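You operate a simulated robot arm through the tools that you are given. There is no shell and no other tool. Be economical: measure what you need, move in short steps, check, and stop when the job is done.

You run a simulated two-armed robot. Do the job below in one go: nothing can be reset, and whatever is moved stays where it is left.

Task
Move the ski named on the ticket to the cart, lock its bay again and mark it out.
Fine: bar down, bolt shot, its slider at OUT; the cart stays braked, its bar up; the other skis and sliders stay.

Only the result counts: the job must be done as asked and must still hold three seconds after the hand-in. Knocking over, shifting, dropping, spilling or breaking anything else fails it.

Robot
Two 7-joint arms with two-finger parallel grippers on one trunk, on a base that drives. Base frame: it is fixed to the floor where the robot stands at the start and does not move with it; the origin is under the middle of the robot, x ahead of it, y to its left, z up. Readings come in cm, degrees, newtons and seconds.
The left shoulder is at the start at [5, 16.8, 120.7], the right one opposite. Places, roughly: left bolt [60, 0, 80]; left locking bar [60, 40, 80]; slider twenty-seven [60, 0, 110]; slider twenty-six [60, 0, 120]; slider twenty-nine [60, 0, 100]; slider fifty-six [60, 0, 100]; slider fifty-seven [60, -20, 120]; slider fifty-nine [60, -20, 110]; slider sixty-two [60, -20, 100]; slider sixty-five [60, -20, 100]; ski cart [-20, -120, 40]; brake lever [-50, -120, 80]; right locking bar [60, -60, 80]; right bolt [60, -20, 80]; cart bar [0, -110, 120]. Payload 1.57 kg a hand.
Tool frame (each hand has its own): the origin (TCP) lies between the finger pads and is the grasp point; the fingertips stand 3 cm ahead of it; z points along the fingers, y is the line along which they close. The gripper opens to 8 cm. The fingers are 1.7 cm wide and 1.2 cm thick; the gripper's body (4 by 8.2 cm) begins 8 cm behind the TCP.
Orientation is that of the tool frame in the base frame, as a unit quaternion [x, y, z, w]. With the fingers straight down and closing along the base's y, the tool's x points along the base's -x, its y along +y and its z along -z.

Tools
- The arms move only by the tool move_arm. It takes "left_deltas", "right_deltas" or both (then of equal length, played together; a hand with none holds still); each is a list of rows, each a list of 6 numbers: the shift along the tool's x, y, z in cm, then the turn, a rotation vector about the tool's x, y, z in degrees. In form: [[dx, dy, dz, rx, ry, rz], ...]. A call has 1 to 8 rows; each row shifts and turns the commanded pose from where the row before left it, along the tool's axes as they then stand. "left_gripper" and "right_gripper" are, for a hand that has rows, the opening, from 0 (shut) to 1 (fully open), set as the call begins (left out, the last holds). Each row takes 0.2 s and may step no farther than 5 cm and 8.6 degrees from the row before; otherwise, or with a gripper value out of range, the whole call is refused. Where a pose cannot be reached the arm comes as near as it can. A force on the tool above 50 N (or 10 N above the force at the start of the call, whichever is more), or a blocked arm, ends the call early, and 0.2 s more pass. The fingers move at their own pace (about 4.5 cm/s each) and stop on an object; they squeeze with about 28 N. The grip force told is the motor's: it shows also when the fingers shut on nothing. Time passes only in rows, and 0.2 s behind the last, so rows that do not move let the fingers close. The reply holds the time, the measured pose of the TCP, the force on the tool along the base axes, the opening and the grip force, in the units named above and with some noise, and new pictures: "show" is both (left out), scene, wrist or none (wrist: the cameras of the hands that moved).
- Cameras (640 x 400 px; columns grow to the right, rows downward): "scene" is now at [12.75, -0.54, 141.15]; the picture's right is [-0.05, -1.00, 0.00], its down [-0.63, 0.03, -0.77] and it looks along [0.77, -0.04, -0.64] (base axes); focal length 250 px, centre (320, 200). "left" rides on the left gripper at [7.2, 0.7, -12.2] in its tool frame; the picture's right is [-0.09, 1.00, 0.00], its down [-0.84, -0.08, -0.54] and it looks along [-0.54, -0.05, 0.84] (tool axes); focal length 238 px, centre (320, 200). "right" rides on the right gripper at [7.2, -0.7, -12.2] in its tool frame; the picture's right is [0.09, 1.00, 0.00], its down [-0.84, 0.08, -0.54] and it looks along [-0.54, 0.05, 0.84] (tool axes); focal length 238 px, centre (320, 200).
- raise_lower(by): slides the trunk up (or, below 0, down) by that many cm; the arms and the scene camera ride with it, the base frame stays. It gives what a move gives, with no picture.
- roll_base(legs): drives the robot by 1 to 6 legs, each [ahead, left, turn to the left] in cm, cm and degrees, along the robot's own axes; the way and the turn of a leg run together, so that a leg with both is an arc; at most 150 cm and 180 degrees a leg. The arms and the cameras ride along, it lands a little off, and it stops where it bumps. It gives what a move gives, and a new picture of the scene camera.
- pan_tilt(pan, tilt): turns the head with the scene camera to pan (to the left, within 80 degrees either way) and tilt (down, from -29 to 69), counted from straight ahead of the robot. It gives what a move gives, and a new picture of the scene camera.
- pixel_to_xyz(camera, pixels): for up to 12 pixels [column, row] of the newest picture of that camera ("zoom" is the newest enlarged one), the place [x, y, z] in the base frame of the surface seen there, good to about 0.2 cm. The clock stands still meanwhile.
- enlarge(camera, box): a new picture of the part [left, top, right, bottom] of that camera's present view, enlarged. The clock stands still meanwhile.
- finish_job(): hands the job in; it is judged then, once.

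Go step by step. Measure first, check grasps and placings, and put right what went wrong. The budget is 80 turns and 260 pictures, counting those below and the enlarged ones. Unless the task says otherwise, let go and move clear before handing in, and close with one line.

The tools are called as name(argument=value, ...) on one line, values as JSON. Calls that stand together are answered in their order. move_arm: Moves the arms, as the interface text tells. Its arguments: {"type":"object","properties":{"left_deltas":{"type":"array"},"left_gripper":{"type":"number"},"right_deltas":{"type":"array"},"right_gripper":{"type":"number"},"show":{"type":"string","enum":["both","scene","wrist","none"]}},"required":[]} The other tools are called the same way: raise_lower (by) slides the trunk up or down; roll_base (legs) drives the base; pan_tilt (pan, tilt) turns the head that bears the scene camera; pixel_to_xyz (camera, pixels) gives the place of the surface under pixels of a picture; enlarge (camera, box) takes an enlarged picture of a part of a camera's view; finish_job () hands the job in.

At the start:

```text
clock: 0.0
left_tool_pos: [38.71, 27.37, 115.03]
left_ee_rot: [-0.001, 1.0, 0.001, 0.0]
left_contact_force: [0.6, -0.4, 0.1]
left_width: 8.01
left_gripper_force: 0.0
right_tool_pos: [47.09, -5.0, 99.95]
right_ee_rot: [0.0, 1.0, 0.0, 0.0]
right_contact_force: [0.0, -0.1, -0.4]
right_width: 8.02
right_gripper_force: 0.0
trunk travel left (down, up): [-37.5, 6.8]
robot x, y, heading: [0.02, -0.24, -0.1]
head pan, tilt: [-2.8, 39.4]
```

scene: 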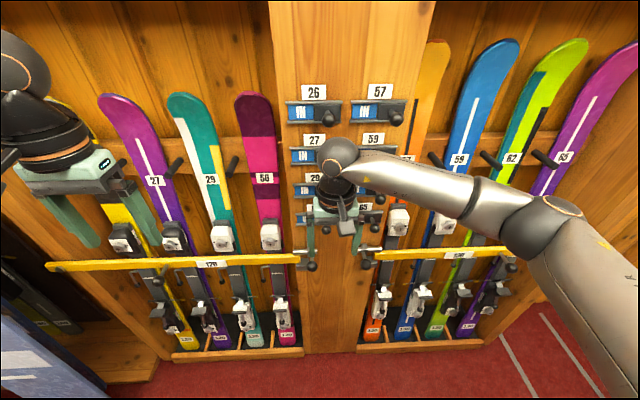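
right: 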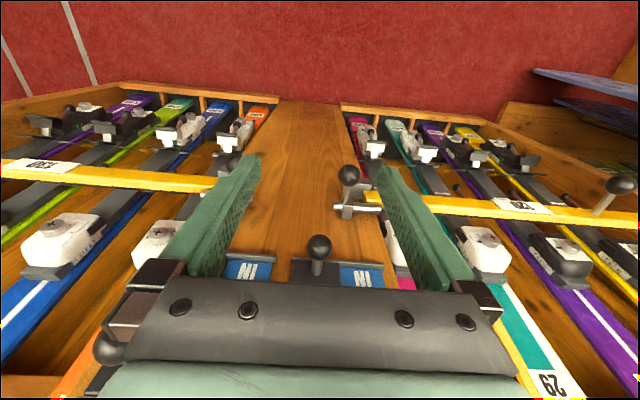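
left: 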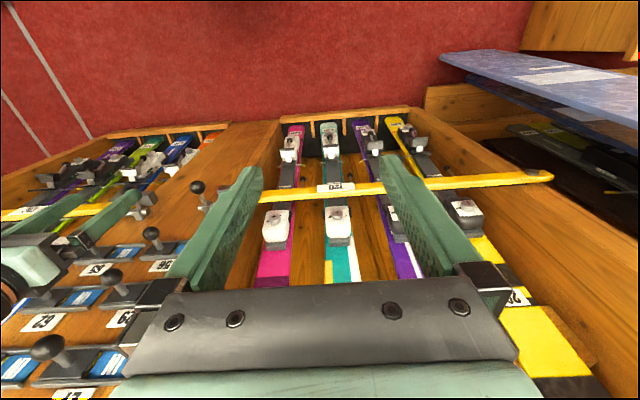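

The start pictures show two ski racks with yellow bars and a slider board between them, but no ticket. I'll look around for the ticket and the cart.

pan_tilt(pan=-78, tilt=30)

pan_tilt(pan=70, tilt=40)

pan_tilt(pan=0, tilt=20)

```text
clock: 1.5
left_tool_pos: [38.71, 27.32, 114.92]
left_ee_rot: [0.0, 1.0, 0.0, -0.001]
left_contact_force: [-0.1, 0.0, 0.3]
left_width: 8.01
left_gripper_force: 0.0
right_tool_pos: [47.13, -4.95, 100.01]
right_ee_rot: [0.0, 1.0, 0.0, -0.001]
right_contact_force: [0.2, -0.4, 0.4]
right_width: 7.98
right_gripper_force: 0.2
trunk travel left (down, up): [-37.5, 6.8]
robot x, y, heading: [-0.04, 0.23, 0.1]
head pan, tilt: [-78.0, 30.0]
```

scene: 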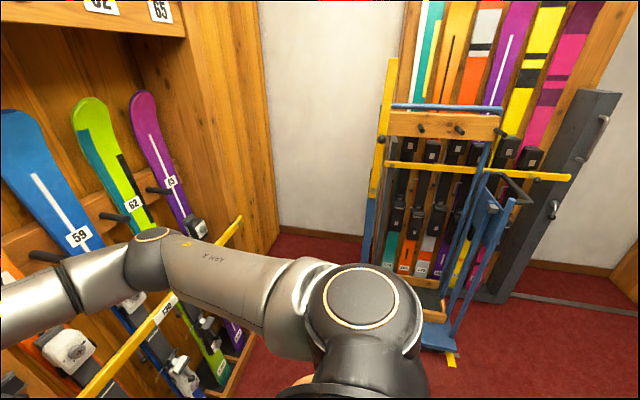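

```text
clock: 3.8
left_tool_pos: [38.8, 27.39, 114.95]
left_ee_rot: [0.0, 1.0, 0.0, 0.0]
left_contact_force: [0.9, -1.0, 0.8]
left_width: 7.99
left_gripper_force: 0.0
right_tool_pos: [47.11, -4.98, 99.98]
right_ee_rot: [0.001, 1.0, 0.0, 0.0]
right_contact_force: [-0.6, 0.0, -0.8]
right_width: 8.0
right_gripper_force: 0.0
trunk travel left (down, up): [-37.5, 6.8]
robot x, y, heading: [-0.14, 0.08, 0.1]
head pan, tilt: [70.0, 40.0]
```

scene: 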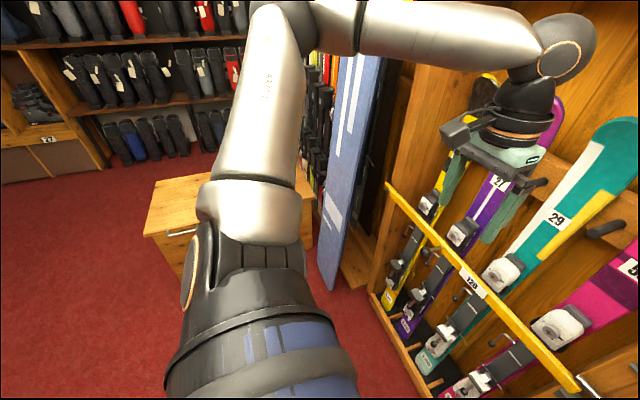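

```text
clock: 5.2
left_tool_pos: [38.76, 27.35, 114.94]
left_ee_rot: [0.0, 1.0, 0.0, 0.0]
left_contact_force: [-1.1, -0.2, 0.2]
left_width: 7.98
left_gripper_force: 0.0
right_tool_pos: [46.95, -5.02, 100.06]
right_ee_rot: [-0.001, 1.0, 0.0, -0.001]
right_contact_force: [0.4, -0.7, 0.3]
right_width: 7.97
right_gripper_force: 0.1
trunk travel left (down, up): [-37.5, 6.8]
robot x, y, heading: [0.11, 0.1, 0.3]
head pan, tilt: [0.0, 20.0]
```

scene: 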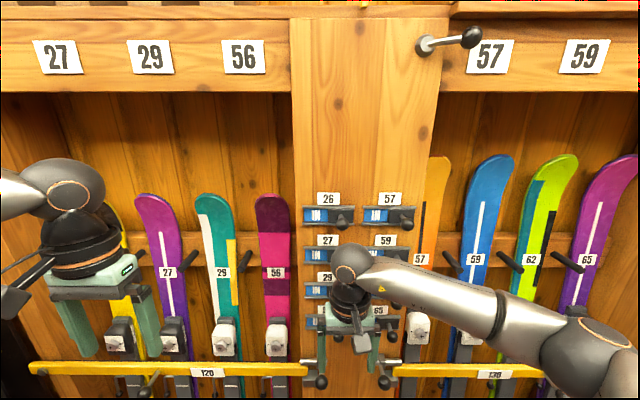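

No ticket is visible yet. I'll look up and toward the counter, and enlarge the cart.

pan_tilt(pan=-5, tilt=-15)

pan_tilt(pan=80, tilt=10)

pan_tilt(pan=-80, tilt=25)

enlarge(camera="scene", box=[340, 40, 640, 300])

```text
clock: 6.2
left_tool_pos: [38.73, 27.37, 115.01]
left_ee_rot: [0.0, 1.0, 0.0, -0.001]
left_contact_force: [-0.4, 0.8, 0.6]
left_width: 7.99
left_gripper_force: 0.0
right_tool_pos: [46.99, -5.08, 99.9]
right_ee_rot: [0.0, 1.0, 0.0, -0.001]
right_contact_force: [0.7, 0.8, 0.3]
right_width: 8.01
right_gripper_force: 0.0
trunk travel left (down, up): [-37.5, 6.8]
robot x, y, heading: [0.15, -0.03, 0.0]
head pan, tilt: [-5.0, -15.0]
```

scene: 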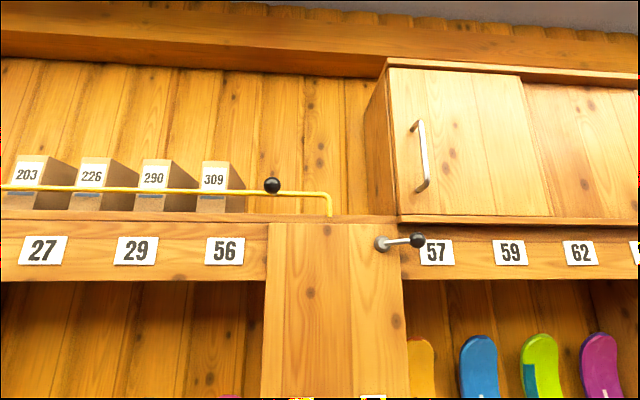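

```text
clock: 7.8
left_tool_pos: [38.65, 27.33, 114.98]
left_ee_rot: [0.0, 1.0, 0.0, 0.0]
left_contact_force: [0.3, -0.3, 0.3]
left_width: 8.01
left_gripper_force: 0.0
right_tool_pos: [47.21, -5.02, 100.02]
right_ee_rot: [0.0, 1.0, 0.0, 0.001]
right_contact_force: [0.2, 0.0, 0.4]
right_width: 8.01
right_gripper_force: 0.0
trunk travel left (down, up): [-37.5, 6.8]
robot x, y, heading: [0.2, 0.35, 0.2]
head pan, tilt: [80.0, 10.0]
```

scene: 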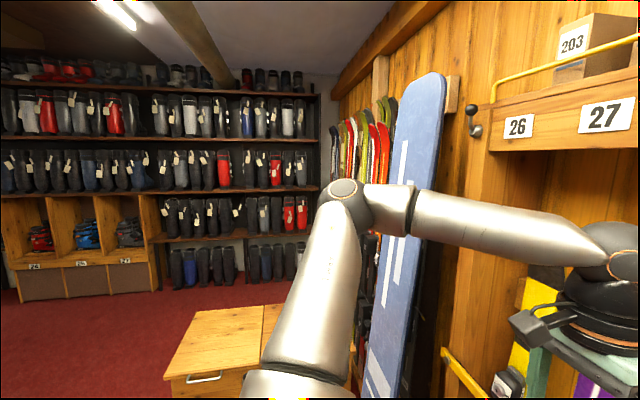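

```text
clock: 10.3
left_tool_pos: [38.75, 27.43, 114.89]
left_ee_rot: [0.001, 1.0, 0.0, -0.001]
left_contact_force: [-0.2, -0.7, 0.3]
left_width: 8.0
left_gripper_force: 0.2
right_tool_pos: [47.0, -5.07, 100.01]
right_ee_rot: [0.0, 1.0, 0.0, 0.001]
right_contact_force: [0.4, -0.2, 0.8]
right_width: 7.99
right_gripper_force: 0.0
trunk travel left (down, up): [-37.5, 6.8]
robot x, y, heading: [0.08, 0.27, 0.1]
head pan, tilt: [-80.0, 25.0]
```

scene: 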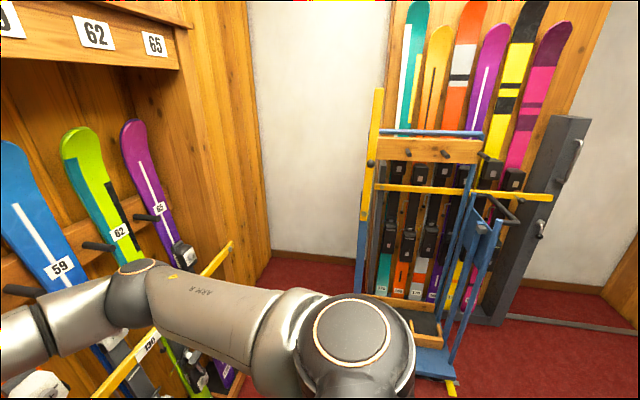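

```text
1.54 times, centred on (490, 170) of scene
```

zoom: 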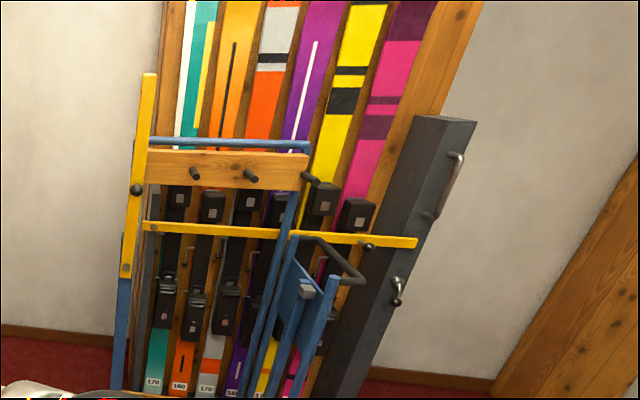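

The cart is at (420,200) with its own bar upright (380,130). There is still no ticket, so I'll back away from the rack and turn to look behind.

pan_tilt(pan=0, tilt=25)

roll_base(legs=[[-40, 0, 0]])

roll_base(legs=[[0, 0, 120]])

roll_base(legs=[[0, 0, 75]])

```text
clock: 11.8
left_tool_pos: [38.7, 27.4, 114.93]
left_ee_rot: [0.0, 1.0, 0.0, 0.0]
left_contact_force: [-0.8, -0.4, -0.4]
left_width: 7.95
left_gripper_force: 0.1
right_tool_pos: [47.17, -5.09, 99.96]
right_ee_rot: [0.0, 1.0, 0.0, -0.001]
right_contact_force: [-0.4, -0.3, -0.1]
right_width: 8.01
right_gripper_force: 0.1
trunk travel left (down, up): [-37.5, 6.8]
robot x, y, heading: [0.28, -0.07, -0.2]
head pan, tilt: [0.0, 25.0]
```

scene: 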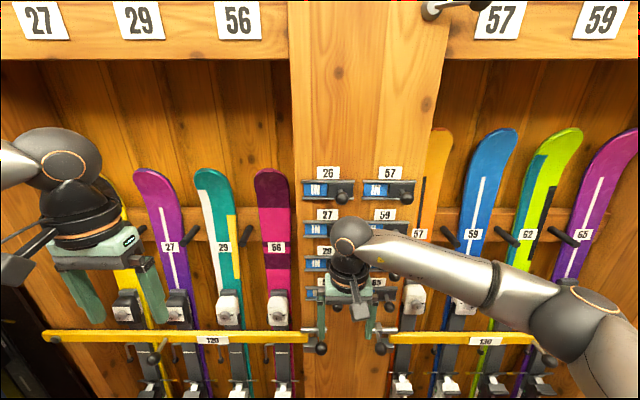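

```text
clock: 14.3
left_tool_pos: [-1.34, 27.31, 114.95]
left_ee_rot: [0.0, 1.0, 0.0, -0.001]
left_contact_force: [-0.2, 0.6, 0.4]
left_width: 8.0
left_gripper_force: 0.1
right_tool_pos: [7.07, -5.01, 100.08]
right_ee_rot: [0.001, 1.0, 0.0, 0.0]
right_contact_force: [1.1, 0.0, 0.1]
right_width: 8.02
right_gripper_force: 0.1
trunk travel left (down, up): [-37.5, 6.8]
robot x, y, heading: [-40.14, 0.12, -0.1]
head pan, tilt: [0.0, 25.0]
```

scene: 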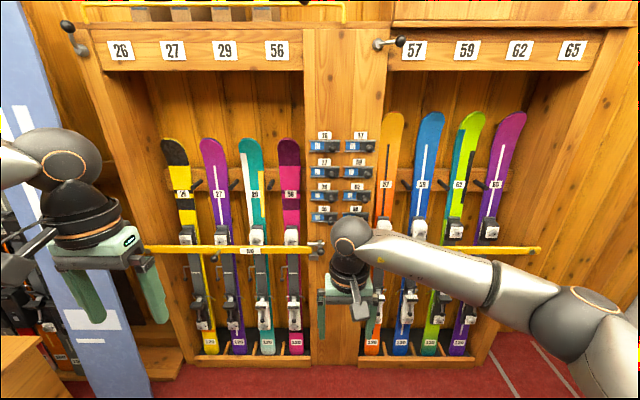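

```text
clock: 19.6
left_tool_pos: [-82.61, 20.76, 114.96]
left_ee_rot: [0.861, -0.508, 0.0, 0.001]
left_contact_force: [0.6, 0.8, 0.3]
left_width: 8.0
left_gripper_force: 0.1
right_tool_pos: [-58.28, 43.72, 99.96]
right_ee_rot: [0.861, -0.509, 0.0, 0.0]
right_contact_force: [0.3, -0.2, -0.4]
right_width: 7.98
right_gripper_force: 0.1
trunk travel left (down, up): [-37.5, 6.8]
robot x, y, heading: [-39.95, 0.37, 118.7]
head pan, tilt: [0.0, 25.0]
```

scene: 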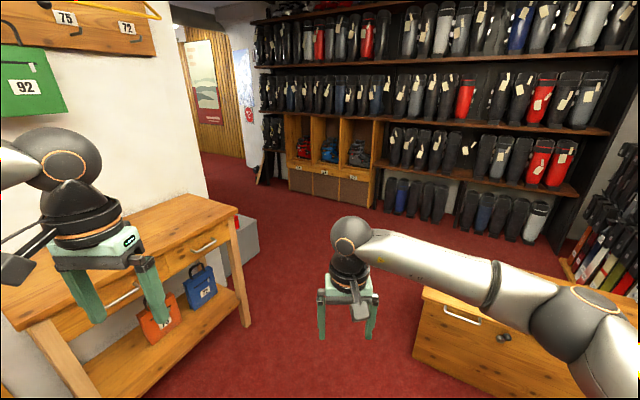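

```text
clock: 23.3
left_tool_pos: [-70.95, -35.95, 114.93]
left_ee_rot: [0.993, 0.122, 0.0, 0.0]
left_contact_force: [0.4, -0.3, -0.7]
left_width: 8.0
left_gripper_force: 0.1
right_tool_pos: [-86.87, -6.58, 99.93]
right_ee_rot: [0.993, 0.121, 0.0, 0.001]
right_contact_force: [-0.1, -0.8, -0.1]
right_width: 8.01
right_gripper_force: 0.0
trunk travel left (down, up): [-37.5, 6.8]
robot x, y, heading: [-39.91, -0.09, -166.1]
head pan, tilt: [0.0, 25.0]
```

scene: 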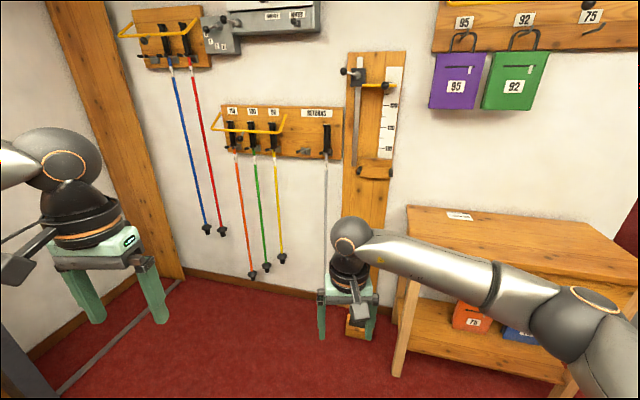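

There's a paper slip on the table at (460,217), which is likely the ticket. I'll enlarge it.

enlarge(camera="scene", box=[430, 200, 490, 236])

pixel_to_xyz(camera="scene", pixels=[[460, 217], [410, 210], [400, 290], [360, 175]])

```text
10.67 times, centred on (460, 218) of scene
```

zoom: 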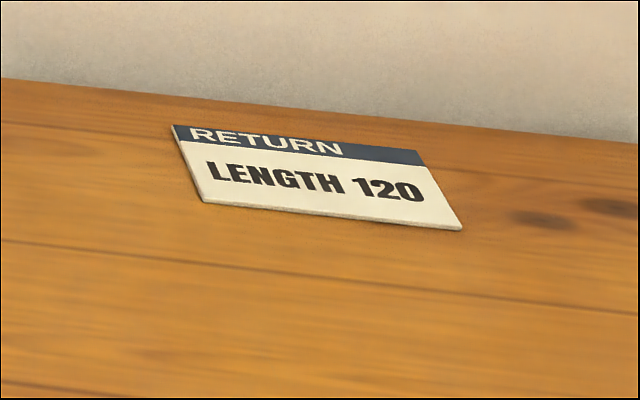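

```text
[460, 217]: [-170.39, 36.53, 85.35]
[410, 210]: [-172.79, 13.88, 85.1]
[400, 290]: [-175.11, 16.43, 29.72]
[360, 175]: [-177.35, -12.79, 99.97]
```

That slip reads "RETURN LENGTH 120", a pole return note, so it isn't clearly my ticket. I'll turn toward the cart.

roll_base(legs=[[0, 0, 70]])

enlarge(camera="scene", box=[160, 0, 480, 200])

enlarge(camera="scene", box=[160, 200, 480, 400])

```text
clock: 26.7
left_tool_pos: [-17.17, -41.65, 115.0]
left_ee_rot: [0.747, 0.665, 0.001, -0.001]
left_contact_force: [-1.5, 0.3, 0.7]
left_width: 7.99
left_gripper_force: 0.1
right_tool_pos: [-50.32, -46.24, 99.95]
right_ee_rot: [0.747, 0.664, 0.0, 0.0]
right_contact_force: [0.7, -0.2, -0.4]
right_width: 8.01
right_gripper_force: 0.0
trunk travel left (down, up): [-37.5, 6.8]
robot x, y, heading: [-40.36, -0.03, -96.8]
head pan, tilt: [0.0, 25.0]
```

scene: 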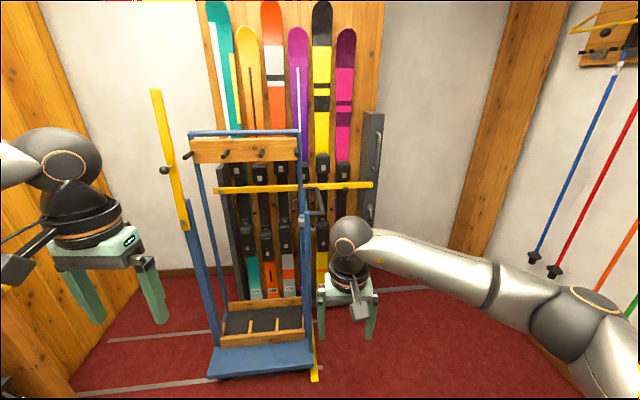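

```text
2.00 times, centred on (320, 100) of scene
```

zoom: 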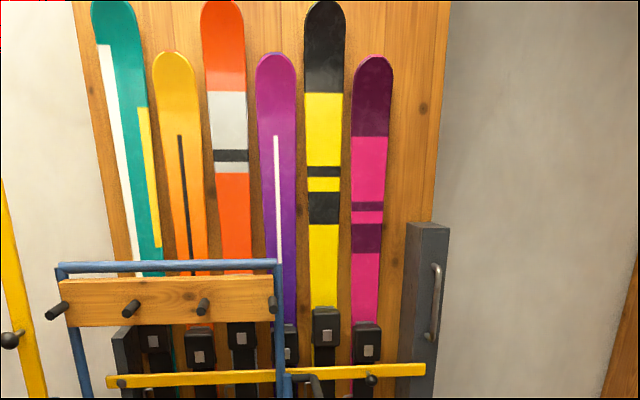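

```text
2.00 times, centred on (320, 300) of scene
```

zoom: 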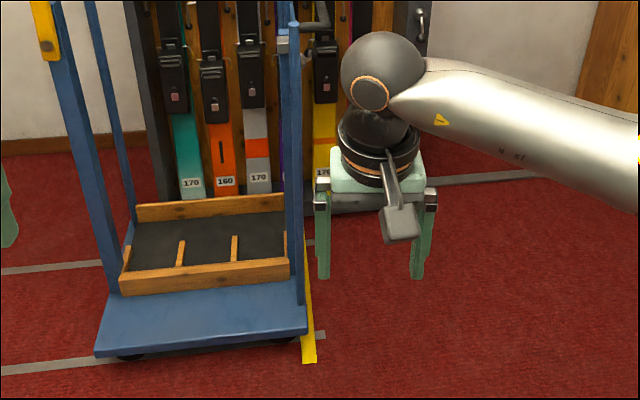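

The cart is empty: three slots in its tray, four pegs on its beam and the bar upright at left. I'll keep looking for the ticket on the west wall and the counter.

pan_tilt(pan=-75, tilt=-5)

pan_tilt(pan=-60, tilt=45)

roll_base(legs=[[0, 0, -150]])

pan_tilt(pan=-30, tilt=35)

```text
clock: 28.2
left_tool_pos: [-17.26, -41.55, 115.08]
left_ee_rot: [0.747, 0.664, 0.0, 0.001]
left_contact_force: [0.7, 0.7, 0.6]
left_width: 7.98
left_gripper_force: 0.2
right_tool_pos: [-50.44, -46.22, 99.91]
right_ee_rot: [0.747, 0.664, 0.001, 0.0]
right_contact_force: [0.3, -0.2, 0.5]
right_width: 8.0
right_gripper_force: 0.1
trunk travel left (down, up): [-37.5, 6.8]
robot x, y, heading: [-39.71, -0.27, -96.5]
head pan, tilt: [-75.0, -5.0]
```

scene: 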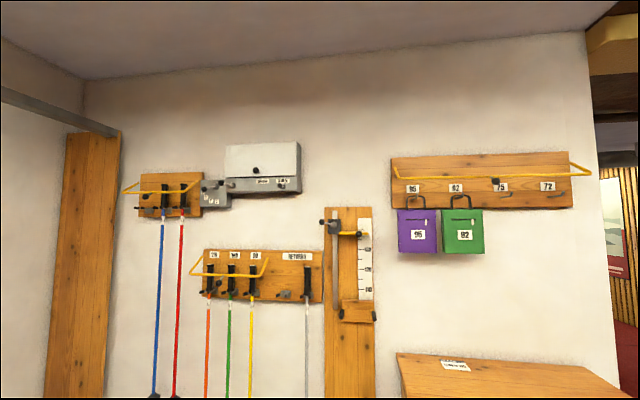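

```text
clock: 29.3
left_tool_pos: [-17.3, -41.69, 114.98]
left_ee_rot: [0.747, 0.665, 0.0, -0.001]
left_contact_force: [0.9, 0.5, -0.9]
left_width: 7.99
left_gripper_force: 0.0
right_tool_pos: [-50.13, -46.27, 99.96]
right_ee_rot: [0.748, 0.664, 0.0, 0.0]
right_contact_force: [0.0, -0.4, 0.4]
right_width: 8.01
right_gripper_force: 0.1
trunk travel left (down, up): [-37.5, 6.8]
robot x, y, heading: [-39.93, -0.01, -96.7]
head pan, tilt: [-60.0, 45.0]
```

scene: 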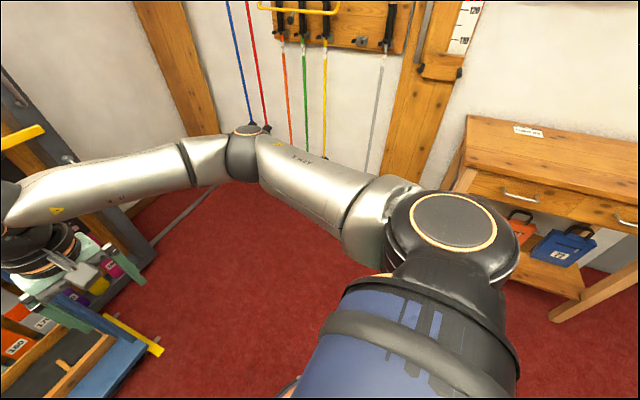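

```text
clock: 35.9
left_tool_pos: [-80.92, 24.12, 115.07]
left_ee_rot: [0.84, -0.542, 0.0, 0.0]
left_contact_force: [0.2, 0.5, 0.7]
left_width: 7.99
left_gripper_force: 0.0
right_tool_pos: [-54.68, 44.99, 99.99]
right_ee_rot: [0.84, -0.543, -0.001, 0.0]
right_contact_force: [0.8, -0.4, 0.9]
right_width: 8.01
right_gripper_force: 0.1
trunk travel left (down, up): [-37.5, 6.8]
robot x, y, heading: [-39.63, 0.04, 114.2]
head pan, tilt: [-60.0, 45.0]
```

scene: 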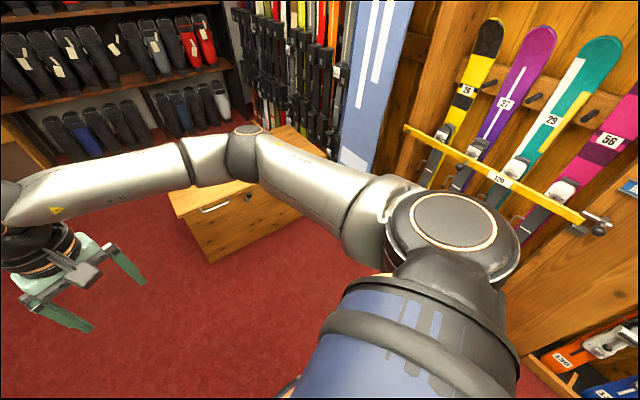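

```text
clock: 36.8
left_tool_pos: [-80.77, 24.1, 114.9]
left_ee_rot: [0.84, -0.542, 0.0, 0.001]
left_contact_force: [0.0, 0.6, -0.8]
left_width: 8.01
left_gripper_force: 0.0
right_tool_pos: [-54.78, 45.0, 100.07]
right_ee_rot: [0.84, -0.542, 0.0, 0.0]
right_contact_force: [0.2, -0.1, 0.6]
right_width: 7.98
right_gripper_force: 0.0
trunk travel left (down, up): [-37.5, 6.8]
robot x, y, heading: [-40.35, -0.23, 114.4]
head pan, tilt: [-30.0, 35.0]
```

scene: 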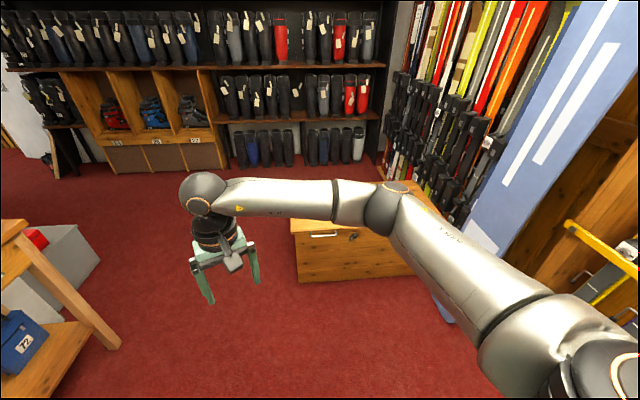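

The counter top at (370,240) is hidden by the arm. I'll turn right so that I can see it between the arms.

roll_base(legs=[[0, 0, -40]])

pan_tilt(pan=3, tilt=35)

```text
clock: 39.1
left_tool_pos: [-55.75, 44.87, 114.98]
left_ee_rot: [-0.603, 0.798, -0.001, 0.001]
left_contact_force: [0.7, -0.3, -0.4]
left_width: 8.0
left_gripper_force: 0.1
right_tool_pos: [-22.36, 44.02, 100.07]
right_ee_rot: [-0.603, 0.798, 0.0, 0.001]
right_contact_force: [-0.6, 0.3, -0.1]
right_width: 7.99
right_gripper_force: 0.1
trunk travel left (down, up): [-37.5, 6.8]
robot x, y, heading: [-40.11, -0.04, 74.0]
head pan, tilt: [-30.0, 35.0]
```

scene: 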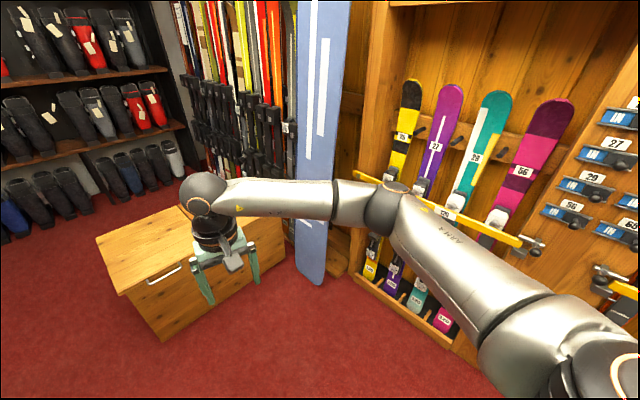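

```text
clock: 40.1
left_tool_pos: [-55.7, 44.79, 114.95]
left_ee_rot: [-0.603, 0.798, 0.001, 0.0]
left_contact_force: [0.3, 0.1, -0.3]
left_width: 8.02
left_gripper_force: 0.0
right_tool_pos: [-22.22, 43.95, 100.01]
right_ee_rot: [-0.603, 0.798, 0.0, 0.0]
right_contact_force: [-0.1, 0.5, -0.7]
right_width: 8.0
right_gripper_force: 0.1
trunk travel left (down, up): [-37.5, 6.8]
robot x, y, heading: [-40.07, 0.11, 73.8]
head pan, tilt: [3.0, 35.0]
```

scene: 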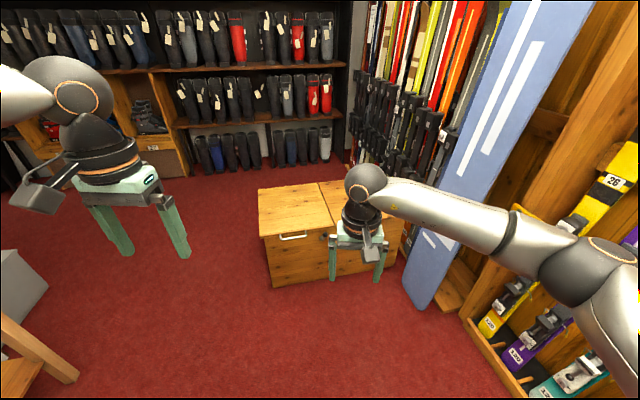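

The chest top is clear. The west wall has a white cabinet and a small plate with digits, so I'll turn back and zoom in on them.

roll_base(legs=[[0, 0, 113]])

pan_tilt(pan=0, tilt=0)

enlarge(camera="scene", box=[100, 120, 340, 270])

```text
clock: 45.2
left_tool_pos: [-74.36, -32.63, 115.01]
left_ee_rot: [0.997, 0.072, 0.0, 0.001]
left_contact_force: [0.2, 0.4, 0.1]
left_width: 8.01
left_gripper_force: 0.0
right_tool_pos: [-87.3, -1.68, 100.09]
right_ee_rot: [0.997, 0.072, 0.0, 0.0]
right_contact_force: [0.7, 0.0, 1.1]
right_width: 8.0
right_gripper_force: 0.1
trunk travel left (down, up): [-37.5, 6.8]
robot x, y, heading: [-39.94, 0.27, -171.8]
head pan, tilt: [3.0, 35.0]
```

scene: 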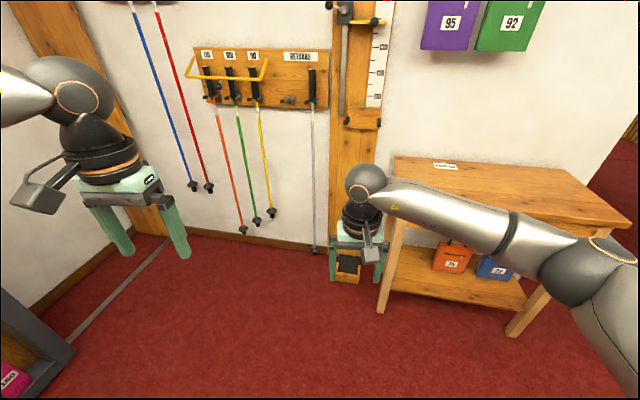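

```text
clock: 46.2
left_tool_pos: [-74.34, -32.6, 115.1]
left_ee_rot: [0.997, 0.072, 0.0, 0.0]
left_contact_force: [-0.3, 1.2, 0.0]
left_width: 8.0
left_gripper_force: 0.1
right_tool_pos: [-87.38, -1.69, 100.03]
right_ee_rot: [0.997, 0.071, 0.0, -0.001]
right_contact_force: [-0.6, 0.4, -0.4]
right_width: 8.01
right_gripper_force: 0.0
trunk travel left (down, up): [-37.5, 6.8]
robot x, y, heading: [-40.0, 0.07, -171.9]
head pan, tilt: [0.0, 0.0]
```

scene: 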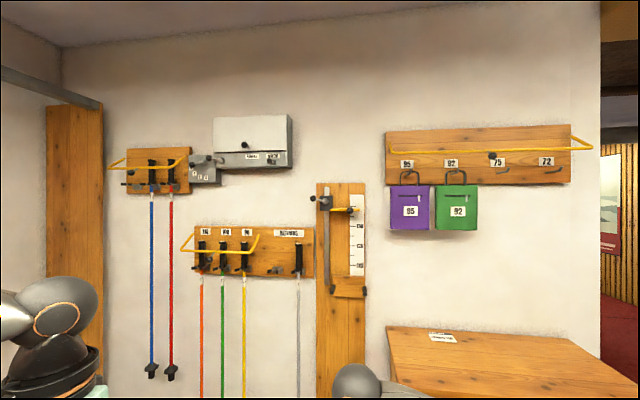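

```text
2.67 times, centred on (220, 195) of scene
```

zoom: 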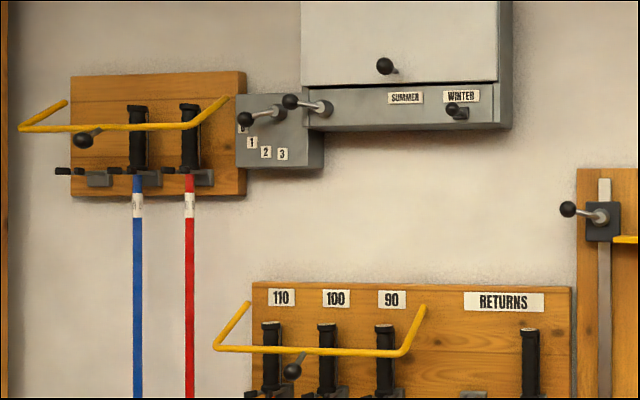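

These are all pole fixtures, not a ski ticket. I'll look more closely at the cart, including its handle plate.

roll_base(legs=[[0, 0, 45]])

pan_tilt(pan=35, tilt=25)

enlarge(camera="scene", box=[200, 80, 440, 230])

enlarge(camera="scene", box=[200, 220, 440, 370])

```text
clock: 48.7
left_tool_pos: [-40.32, -47.47, 115.07]
left_ee_rot: [0.891, 0.454, 0.0, 0.0]
left_contact_force: [0.1, -0.9, -0.2]
left_width: 7.98
left_gripper_force: 0.2
right_tool_pos: [-71.62, -35.31, 100.03]
right_ee_rot: [0.89, 0.455, 0.0, 0.0]
right_contact_force: [0.2, 0.4, -0.4]
right_width: 8.02
right_gripper_force: 0.0
trunk travel left (down, up): [-37.5, 6.8]
robot x, y, heading: [-40.06, 0.19, -125.8]
head pan, tilt: [0.0, 0.0]
```

scene: 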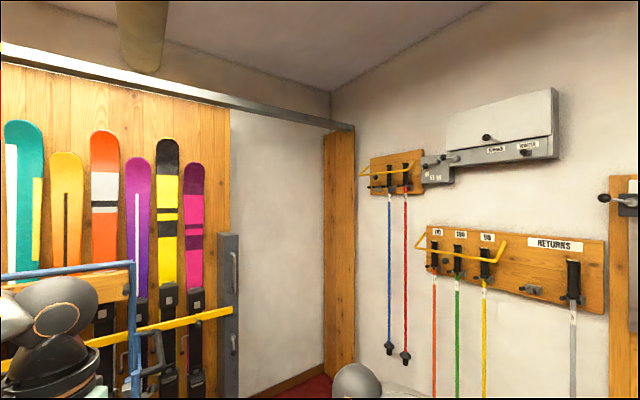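

```text
clock: 49.8
left_tool_pos: [-40.44, -47.55, 114.97]
left_ee_rot: [0.89, 0.455, 0.0, -0.001]
left_contact_force: [0.3, -1.0, 0.8]
left_width: 8.0
left_gripper_force: 0.1
right_tool_pos: [-71.67, -35.3, 99.95]
right_ee_rot: [0.89, 0.455, 0.0, 0.001]
right_contact_force: [0.0, 0.4, -0.5]
right_width: 7.99
right_gripper_force: 0.2
trunk travel left (down, up): [-37.5, 6.8]
robot x, y, heading: [-40.15, -0.06, -125.7]
head pan, tilt: [35.0, 25.0]
```

scene: 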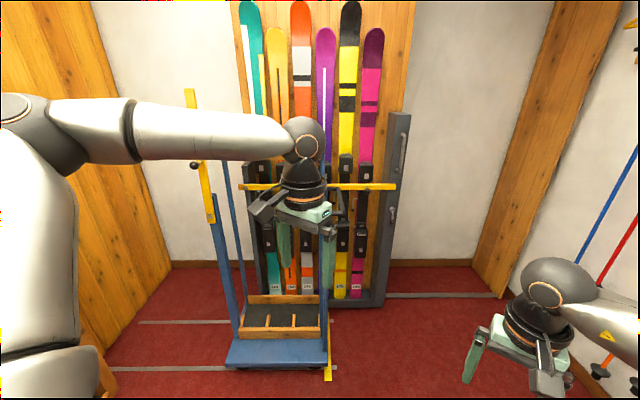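

```text
2.67 times, centred on (320, 155) of scene
```

zoom: 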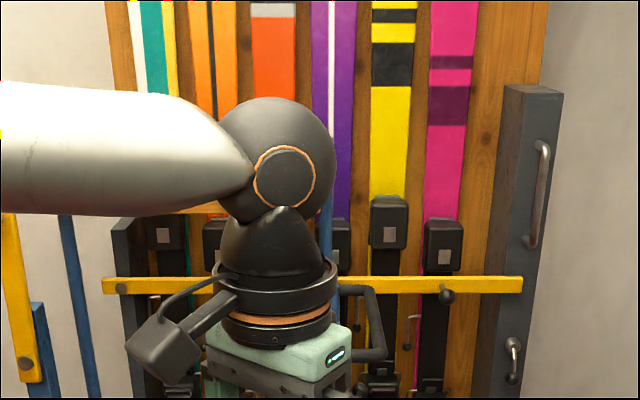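

```text
2.67 times, centred on (320, 295) of scene
```

zoom: 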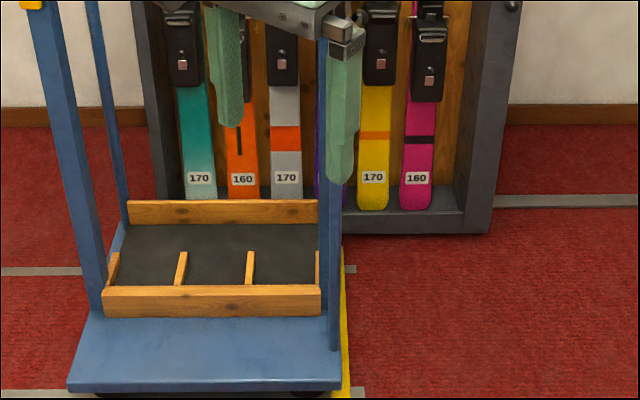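

There's nothing on the front of the cart. The plate with the brake lever is on its west side, so I'll drive west and look at that face.

roll_base(legs=[[23.5, -32.4, 0], [0, 0, 55]])

pan_tilt(pan=0, tilt=30)

enlarge(camera="scene", box=[120, 60, 440, 260])

```text
clock: 54.7
left_tool_pos: [-41.03, -27.5, 115.0]
left_ee_rot: [0.581, 0.814, -0.001, 0.0]
left_contact_force: [0.6, 1.2, -0.1]
left_width: 8.0
left_gripper_force: 0.1
right_tool_pos: [-68.96, -46.1, 100.06]
right_ee_rot: [0.581, 0.814, -0.001, 0.0]
right_contact_force: [-0.2, -0.9, -0.3]
right_width: 8.03
right_gripper_force: 0.1
trunk travel left (down, up): [-37.5, 6.8]
robot x, y, heading: [-79.37, -0.12, -71.1]
head pan, tilt: [35.0, 25.0]
```

scene: 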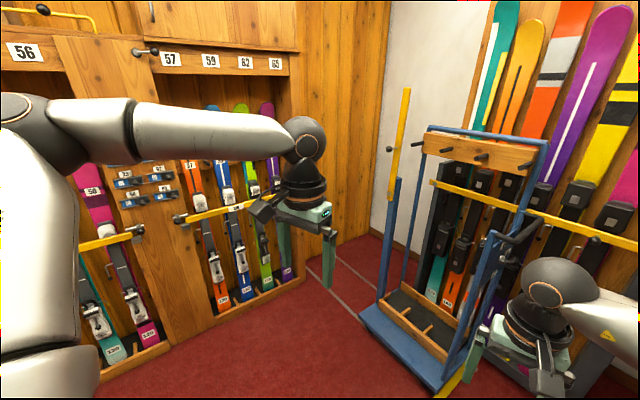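

```text
clock: 55.7
left_tool_pos: [-40.86, -27.62, 115.02]
left_ee_rot: [0.581, 0.814, 0.0, 0.0]
left_contact_force: [-0.2, -0.8, 0.0]
left_width: 8.01
left_gripper_force: 0.1
right_tool_pos: [-68.98, -46.09, 99.98]
right_ee_rot: [0.581, 0.814, 0.001, 0.0]
right_contact_force: [-0.1, -0.9, 0.6]
right_width: 7.99
right_gripper_force: 0.1
trunk travel left (down, up): [-37.5, 6.8]
robot x, y, heading: [-79.13, -0.1, -70.8]
head pan, tilt: [0.0, 30.0]
```

scene: 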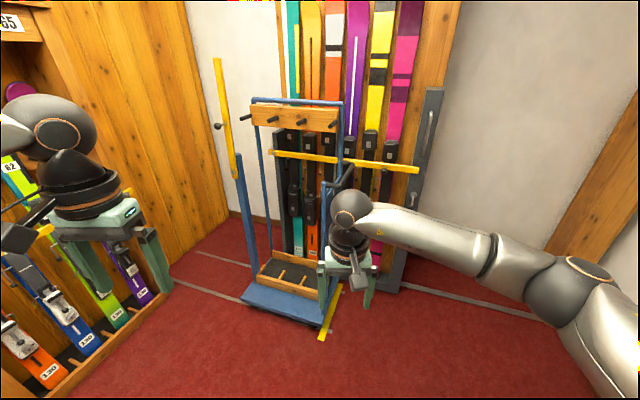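

```text
2.00 times, centred on (280, 160) of scene
```

zoom: 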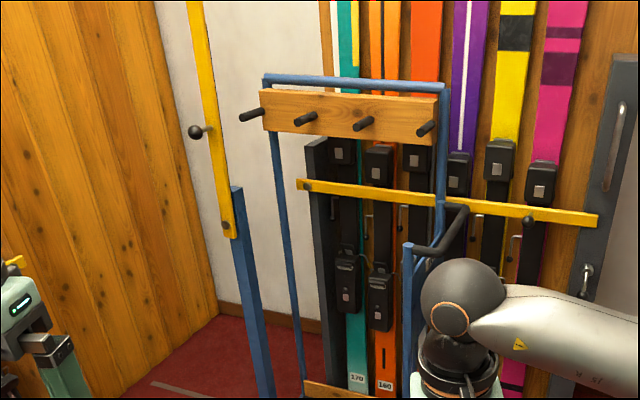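

The cart has no ticket on this side either. I'll turn to face the whole rack from farther back and zoom in on the middle post.

roll_base(legs=[[0, 0, 86]])

enlarge(camera="scene", box=[100, 0, 340, 150])

enlarge(camera="scene", box=[340, 0, 580, 150])

pan_tilt(pan=-30, tilt=10)

```text
clock: 59.8
left_tool_pos: [-49.53, 37.07, 115.06]
left_ee_rot: [-0.136, 0.991, 0.0, 0.001]
left_contact_force: [-0.1, 0.0, -0.5]
left_width: 8.02
left_gripper_force: 0.0
right_tool_pos: [-32.71, 8.15, 100.08]
right_ee_rot: [-0.137, 0.991, 0.0, 0.0]
right_contact_force: [0.0, -0.4, -0.4]
right_width: 8.02
right_gripper_force: 0.0
trunk travel left (down, up): [-37.5, 6.8]
robot x, y, heading: [-79.44, 0.23, 15.7]
head pan, tilt: [0.0, 30.0]
```

scene: 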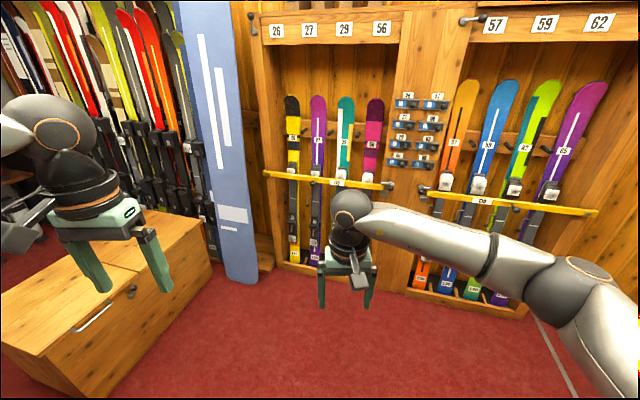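

```text
2.67 times, centred on (220, 75) of scene
```

zoom: 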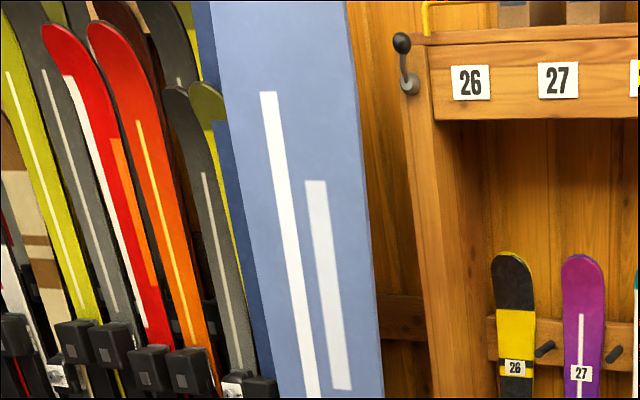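

```text
2.67 times, centred on (460, 75) of scene
```

zoom: 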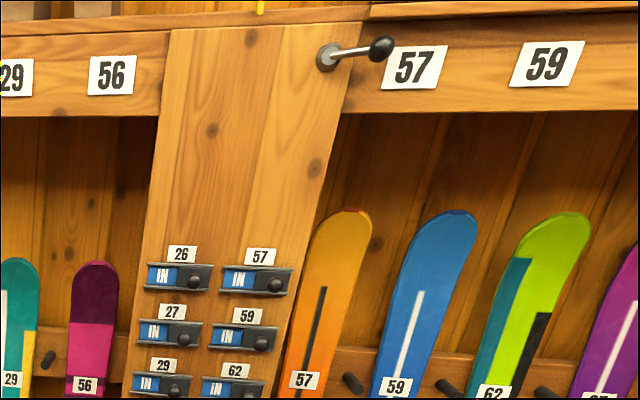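

```text
clock: 60.7
left_tool_pos: [-49.52, 36.99, 115.02]
left_ee_rot: [-0.137, 0.991, 0.0, 0.001]
left_contact_force: [0.8, 0.2, -0.6]
left_width: 8.0
left_gripper_force: 0.1
right_tool_pos: [-32.69, 8.22, 100.05]
right_ee_rot: [-0.137, 0.991, 0.0, 0.0]
right_contact_force: [-1.1, 0.0, 0.0]
right_width: 8.0
right_gripper_force: 0.1
trunk travel left (down, up): [-37.5, 6.8]
robot x, y, heading: [-79.12, 0.43, 15.7]
head pan, tilt: [-30.0, 10.0]
```

scene: 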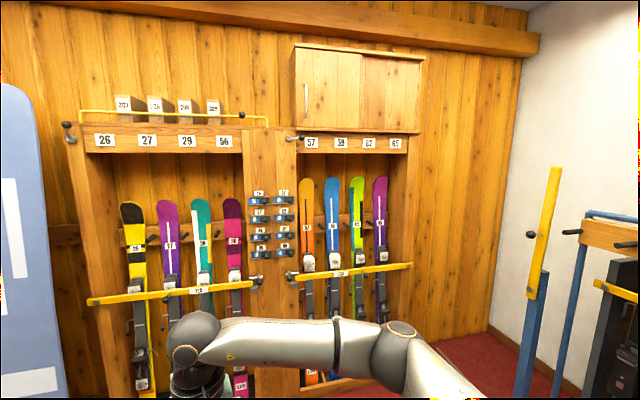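

I still see no ticket. I'll check the table, its lower shelf and the hall from here.

roll_base(legs=[[0, 0, 140]])

pan_tilt(pan=0, tilt=40)

pan_tilt(pan=-40, tilt=15)

```text
clock: 66.9
left_tool_pos: [-126.02, -9.18, 114.99]
left_ee_rot: [0.978, -0.207, 0.0, 0.001]
left_contact_force: [-0.3, 0.3, -0.6]
left_width: 8.01
left_gripper_force: 0.1
right_tool_pos: [-120.46, 23.84, 100.02]
right_ee_rot: [0.978, -0.207, 0.0, 0.0]
right_contact_force: [-0.5, -0.5, -1.0]
right_width: 8.02
right_gripper_force: 0.1
trunk travel left (down, up): [-37.5, 6.8]
robot x, y, heading: [-79.68, -0.01, 156.0]
head pan, tilt: [-30.0, 10.0]
```

scene: 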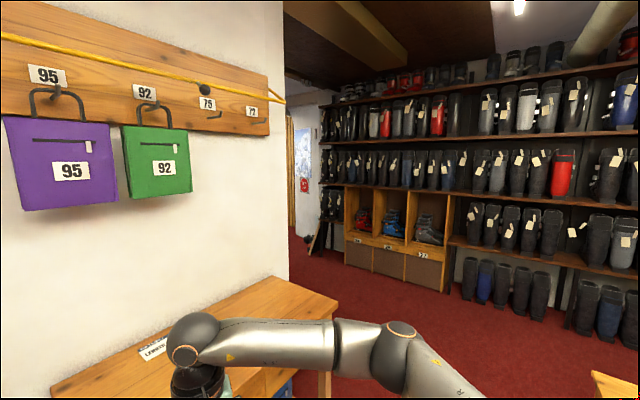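

```text
clock: 67.9
left_tool_pos: [-125.99, -9.15, 115.0]
left_ee_rot: [0.978, -0.207, 0.0, 0.0]
left_contact_force: [-0.3, 0.8, 0.2]
left_width: 7.98
left_gripper_force: 0.1
right_tool_pos: [-120.5, 23.82, 100.13]
right_ee_rot: [0.978, -0.207, 0.0, 0.0]
right_contact_force: [-0.4, 0.4, 0.0]
right_width: 8.0
right_gripper_force: 0.1
trunk travel left (down, up): [-37.5, 6.8]
robot x, y, heading: [-79.56, 0.21, 156.0]
head pan, tilt: [0.0, 40.0]
```

scene: 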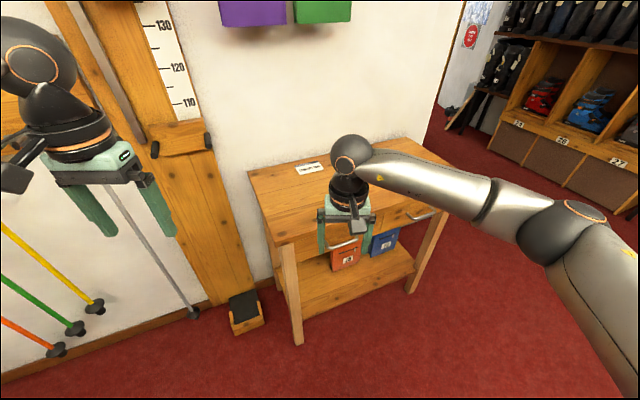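

```text
clock: 68.9
left_tool_pos: [-125.84, -9.14, 115.08]
left_ee_rot: [0.978, -0.208, -0.001, 0.0]
left_contact_force: [-0.1, -0.3, -0.1]
left_width: 8.01
left_gripper_force: 0.0
right_tool_pos: [-120.54, 23.86, 99.95]
right_ee_rot: [0.978, -0.207, 0.0, 0.001]
right_contact_force: [-0.1, 0.5, 0.0]
right_width: 7.99
right_gripper_force: 0.1
trunk travel left (down, up): [-37.5, 6.8]
robot x, y, heading: [-79.81, 0.34, 156.2]
head pan, tilt: [-40.0, 15.0]
```

scene: 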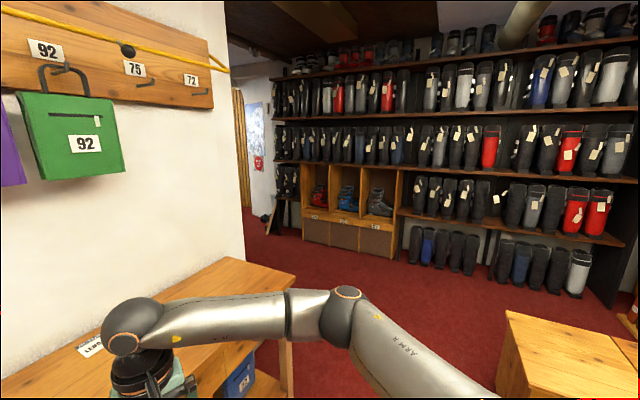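

The table top shows only the RETURN slip. Beyond the table there was a grey crate with something red on it, so I'll look there.

roll_base(legs=[[0, 0, -36]])

pan_tilt(pan=12, tilt=30)

enlarge(camera="scene", box=[160, 100, 480, 300])

```text
clock: 71.0
left_tool_pos: [-122.73, 19.79, 115.09]
left_ee_rot: [0.868, -0.497, 0.0, 0.0]
left_contact_force: [-0.3, 0.0, -0.2]
left_width: 8.0
left_gripper_force: 0.2
right_tool_pos: [-98.94, 43.35, 99.88]
right_ee_rot: [0.868, -0.497, 0.0, 0.0]
right_contact_force: [0.3, 0.2, -0.3]
right_width: 8.03
right_gripper_force: 0.1
trunk travel left (down, up): [-37.5, 6.8]
robot x, y, heading: [-79.46, -0.12, 120.4]
head pan, tilt: [-40.0, 15.0]
```

scene: 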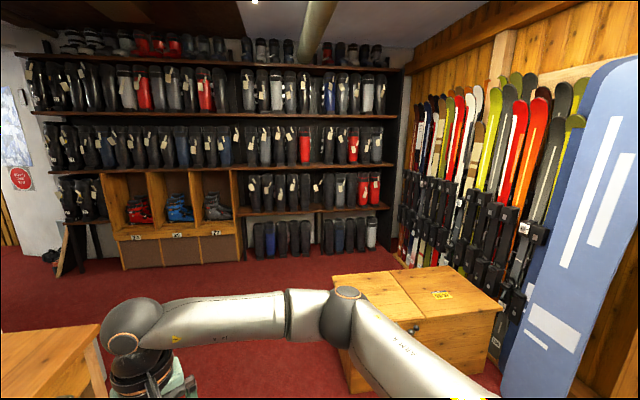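

```text
clock: 72.2
left_tool_pos: [-122.64, 19.85, 114.99]
left_ee_rot: [0.867, -0.497, -0.001, 0.0]
left_contact_force: [-0.1, 0.2, -0.4]
left_width: 7.97
left_gripper_force: 0.1
right_tool_pos: [-98.87, 43.42, 100.08]
right_ee_rot: [0.868, -0.497, 0.0, 0.0]
right_contact_force: [-0.5, 0.2, 0.5]
right_width: 7.99
right_gripper_force: 0.0
trunk travel left (down, up): [-37.5, 6.8]
robot x, y, heading: [-79.3, 0.21, 120.6]
head pan, tilt: [12.0, 30.0]
```

scene: 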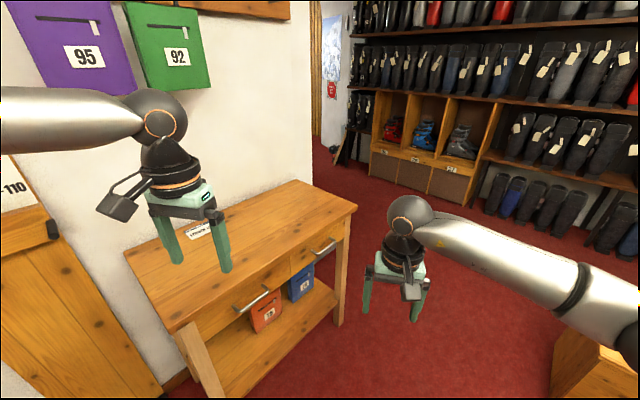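

```text
2.00 times, centred on (320, 200) of scene
```

zoom: 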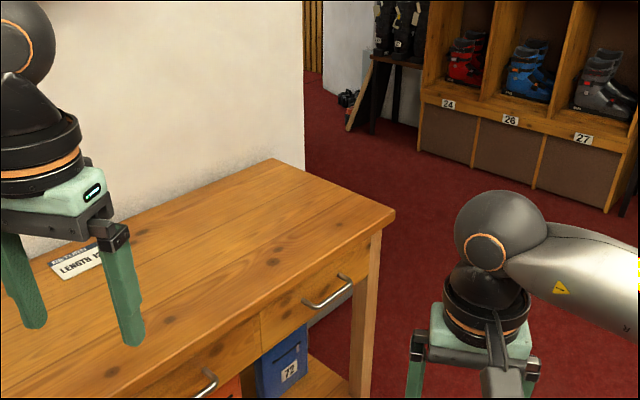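

A yellow ticket lies on the chest, seen at (441,294) in the view before last. I'll look back at it and zoom in.

pan_tilt(pan=-40, tilt=15)

enlarge(camera="scene", box=[417, 279, 465, 309])

```text
clock: 73.5
left_tool_pos: [-122.68, 19.68, 114.98]
left_ee_rot: [0.868, -0.497, 0.0, 0.0]
left_contact_force: [-0.1, 0.0, -0.7]
left_width: 7.99
left_gripper_force: 0.0
right_tool_pos: [-98.99, 43.45, 99.96]
right_ee_rot: [0.868, -0.497, 0.0, 0.0]
right_contact_force: [0.1, 0.0, 0.1]
right_width: 8.0
right_gripper_force: 0.0
trunk travel left (down, up): [-37.5, 6.8]
robot x, y, heading: [-79.46, 0.35, 120.5]
head pan, tilt: [-40.0, 15.0]
```

scene: 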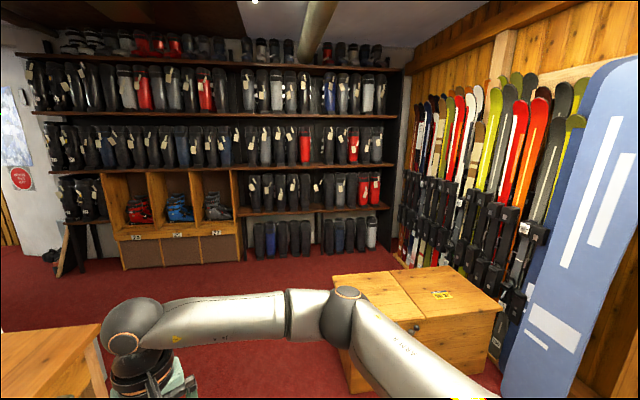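

```text
13.33 times, centred on (441, 294) of scene
```

zoom: 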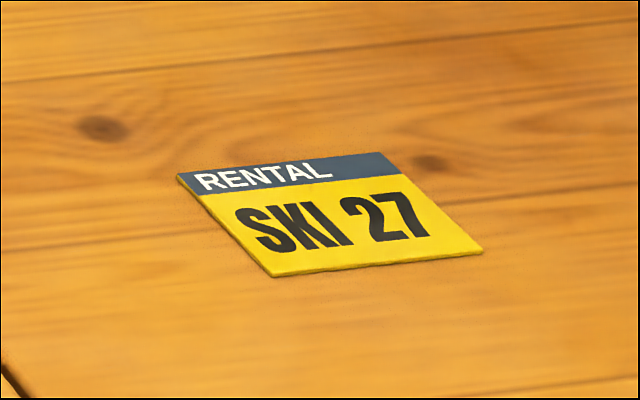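

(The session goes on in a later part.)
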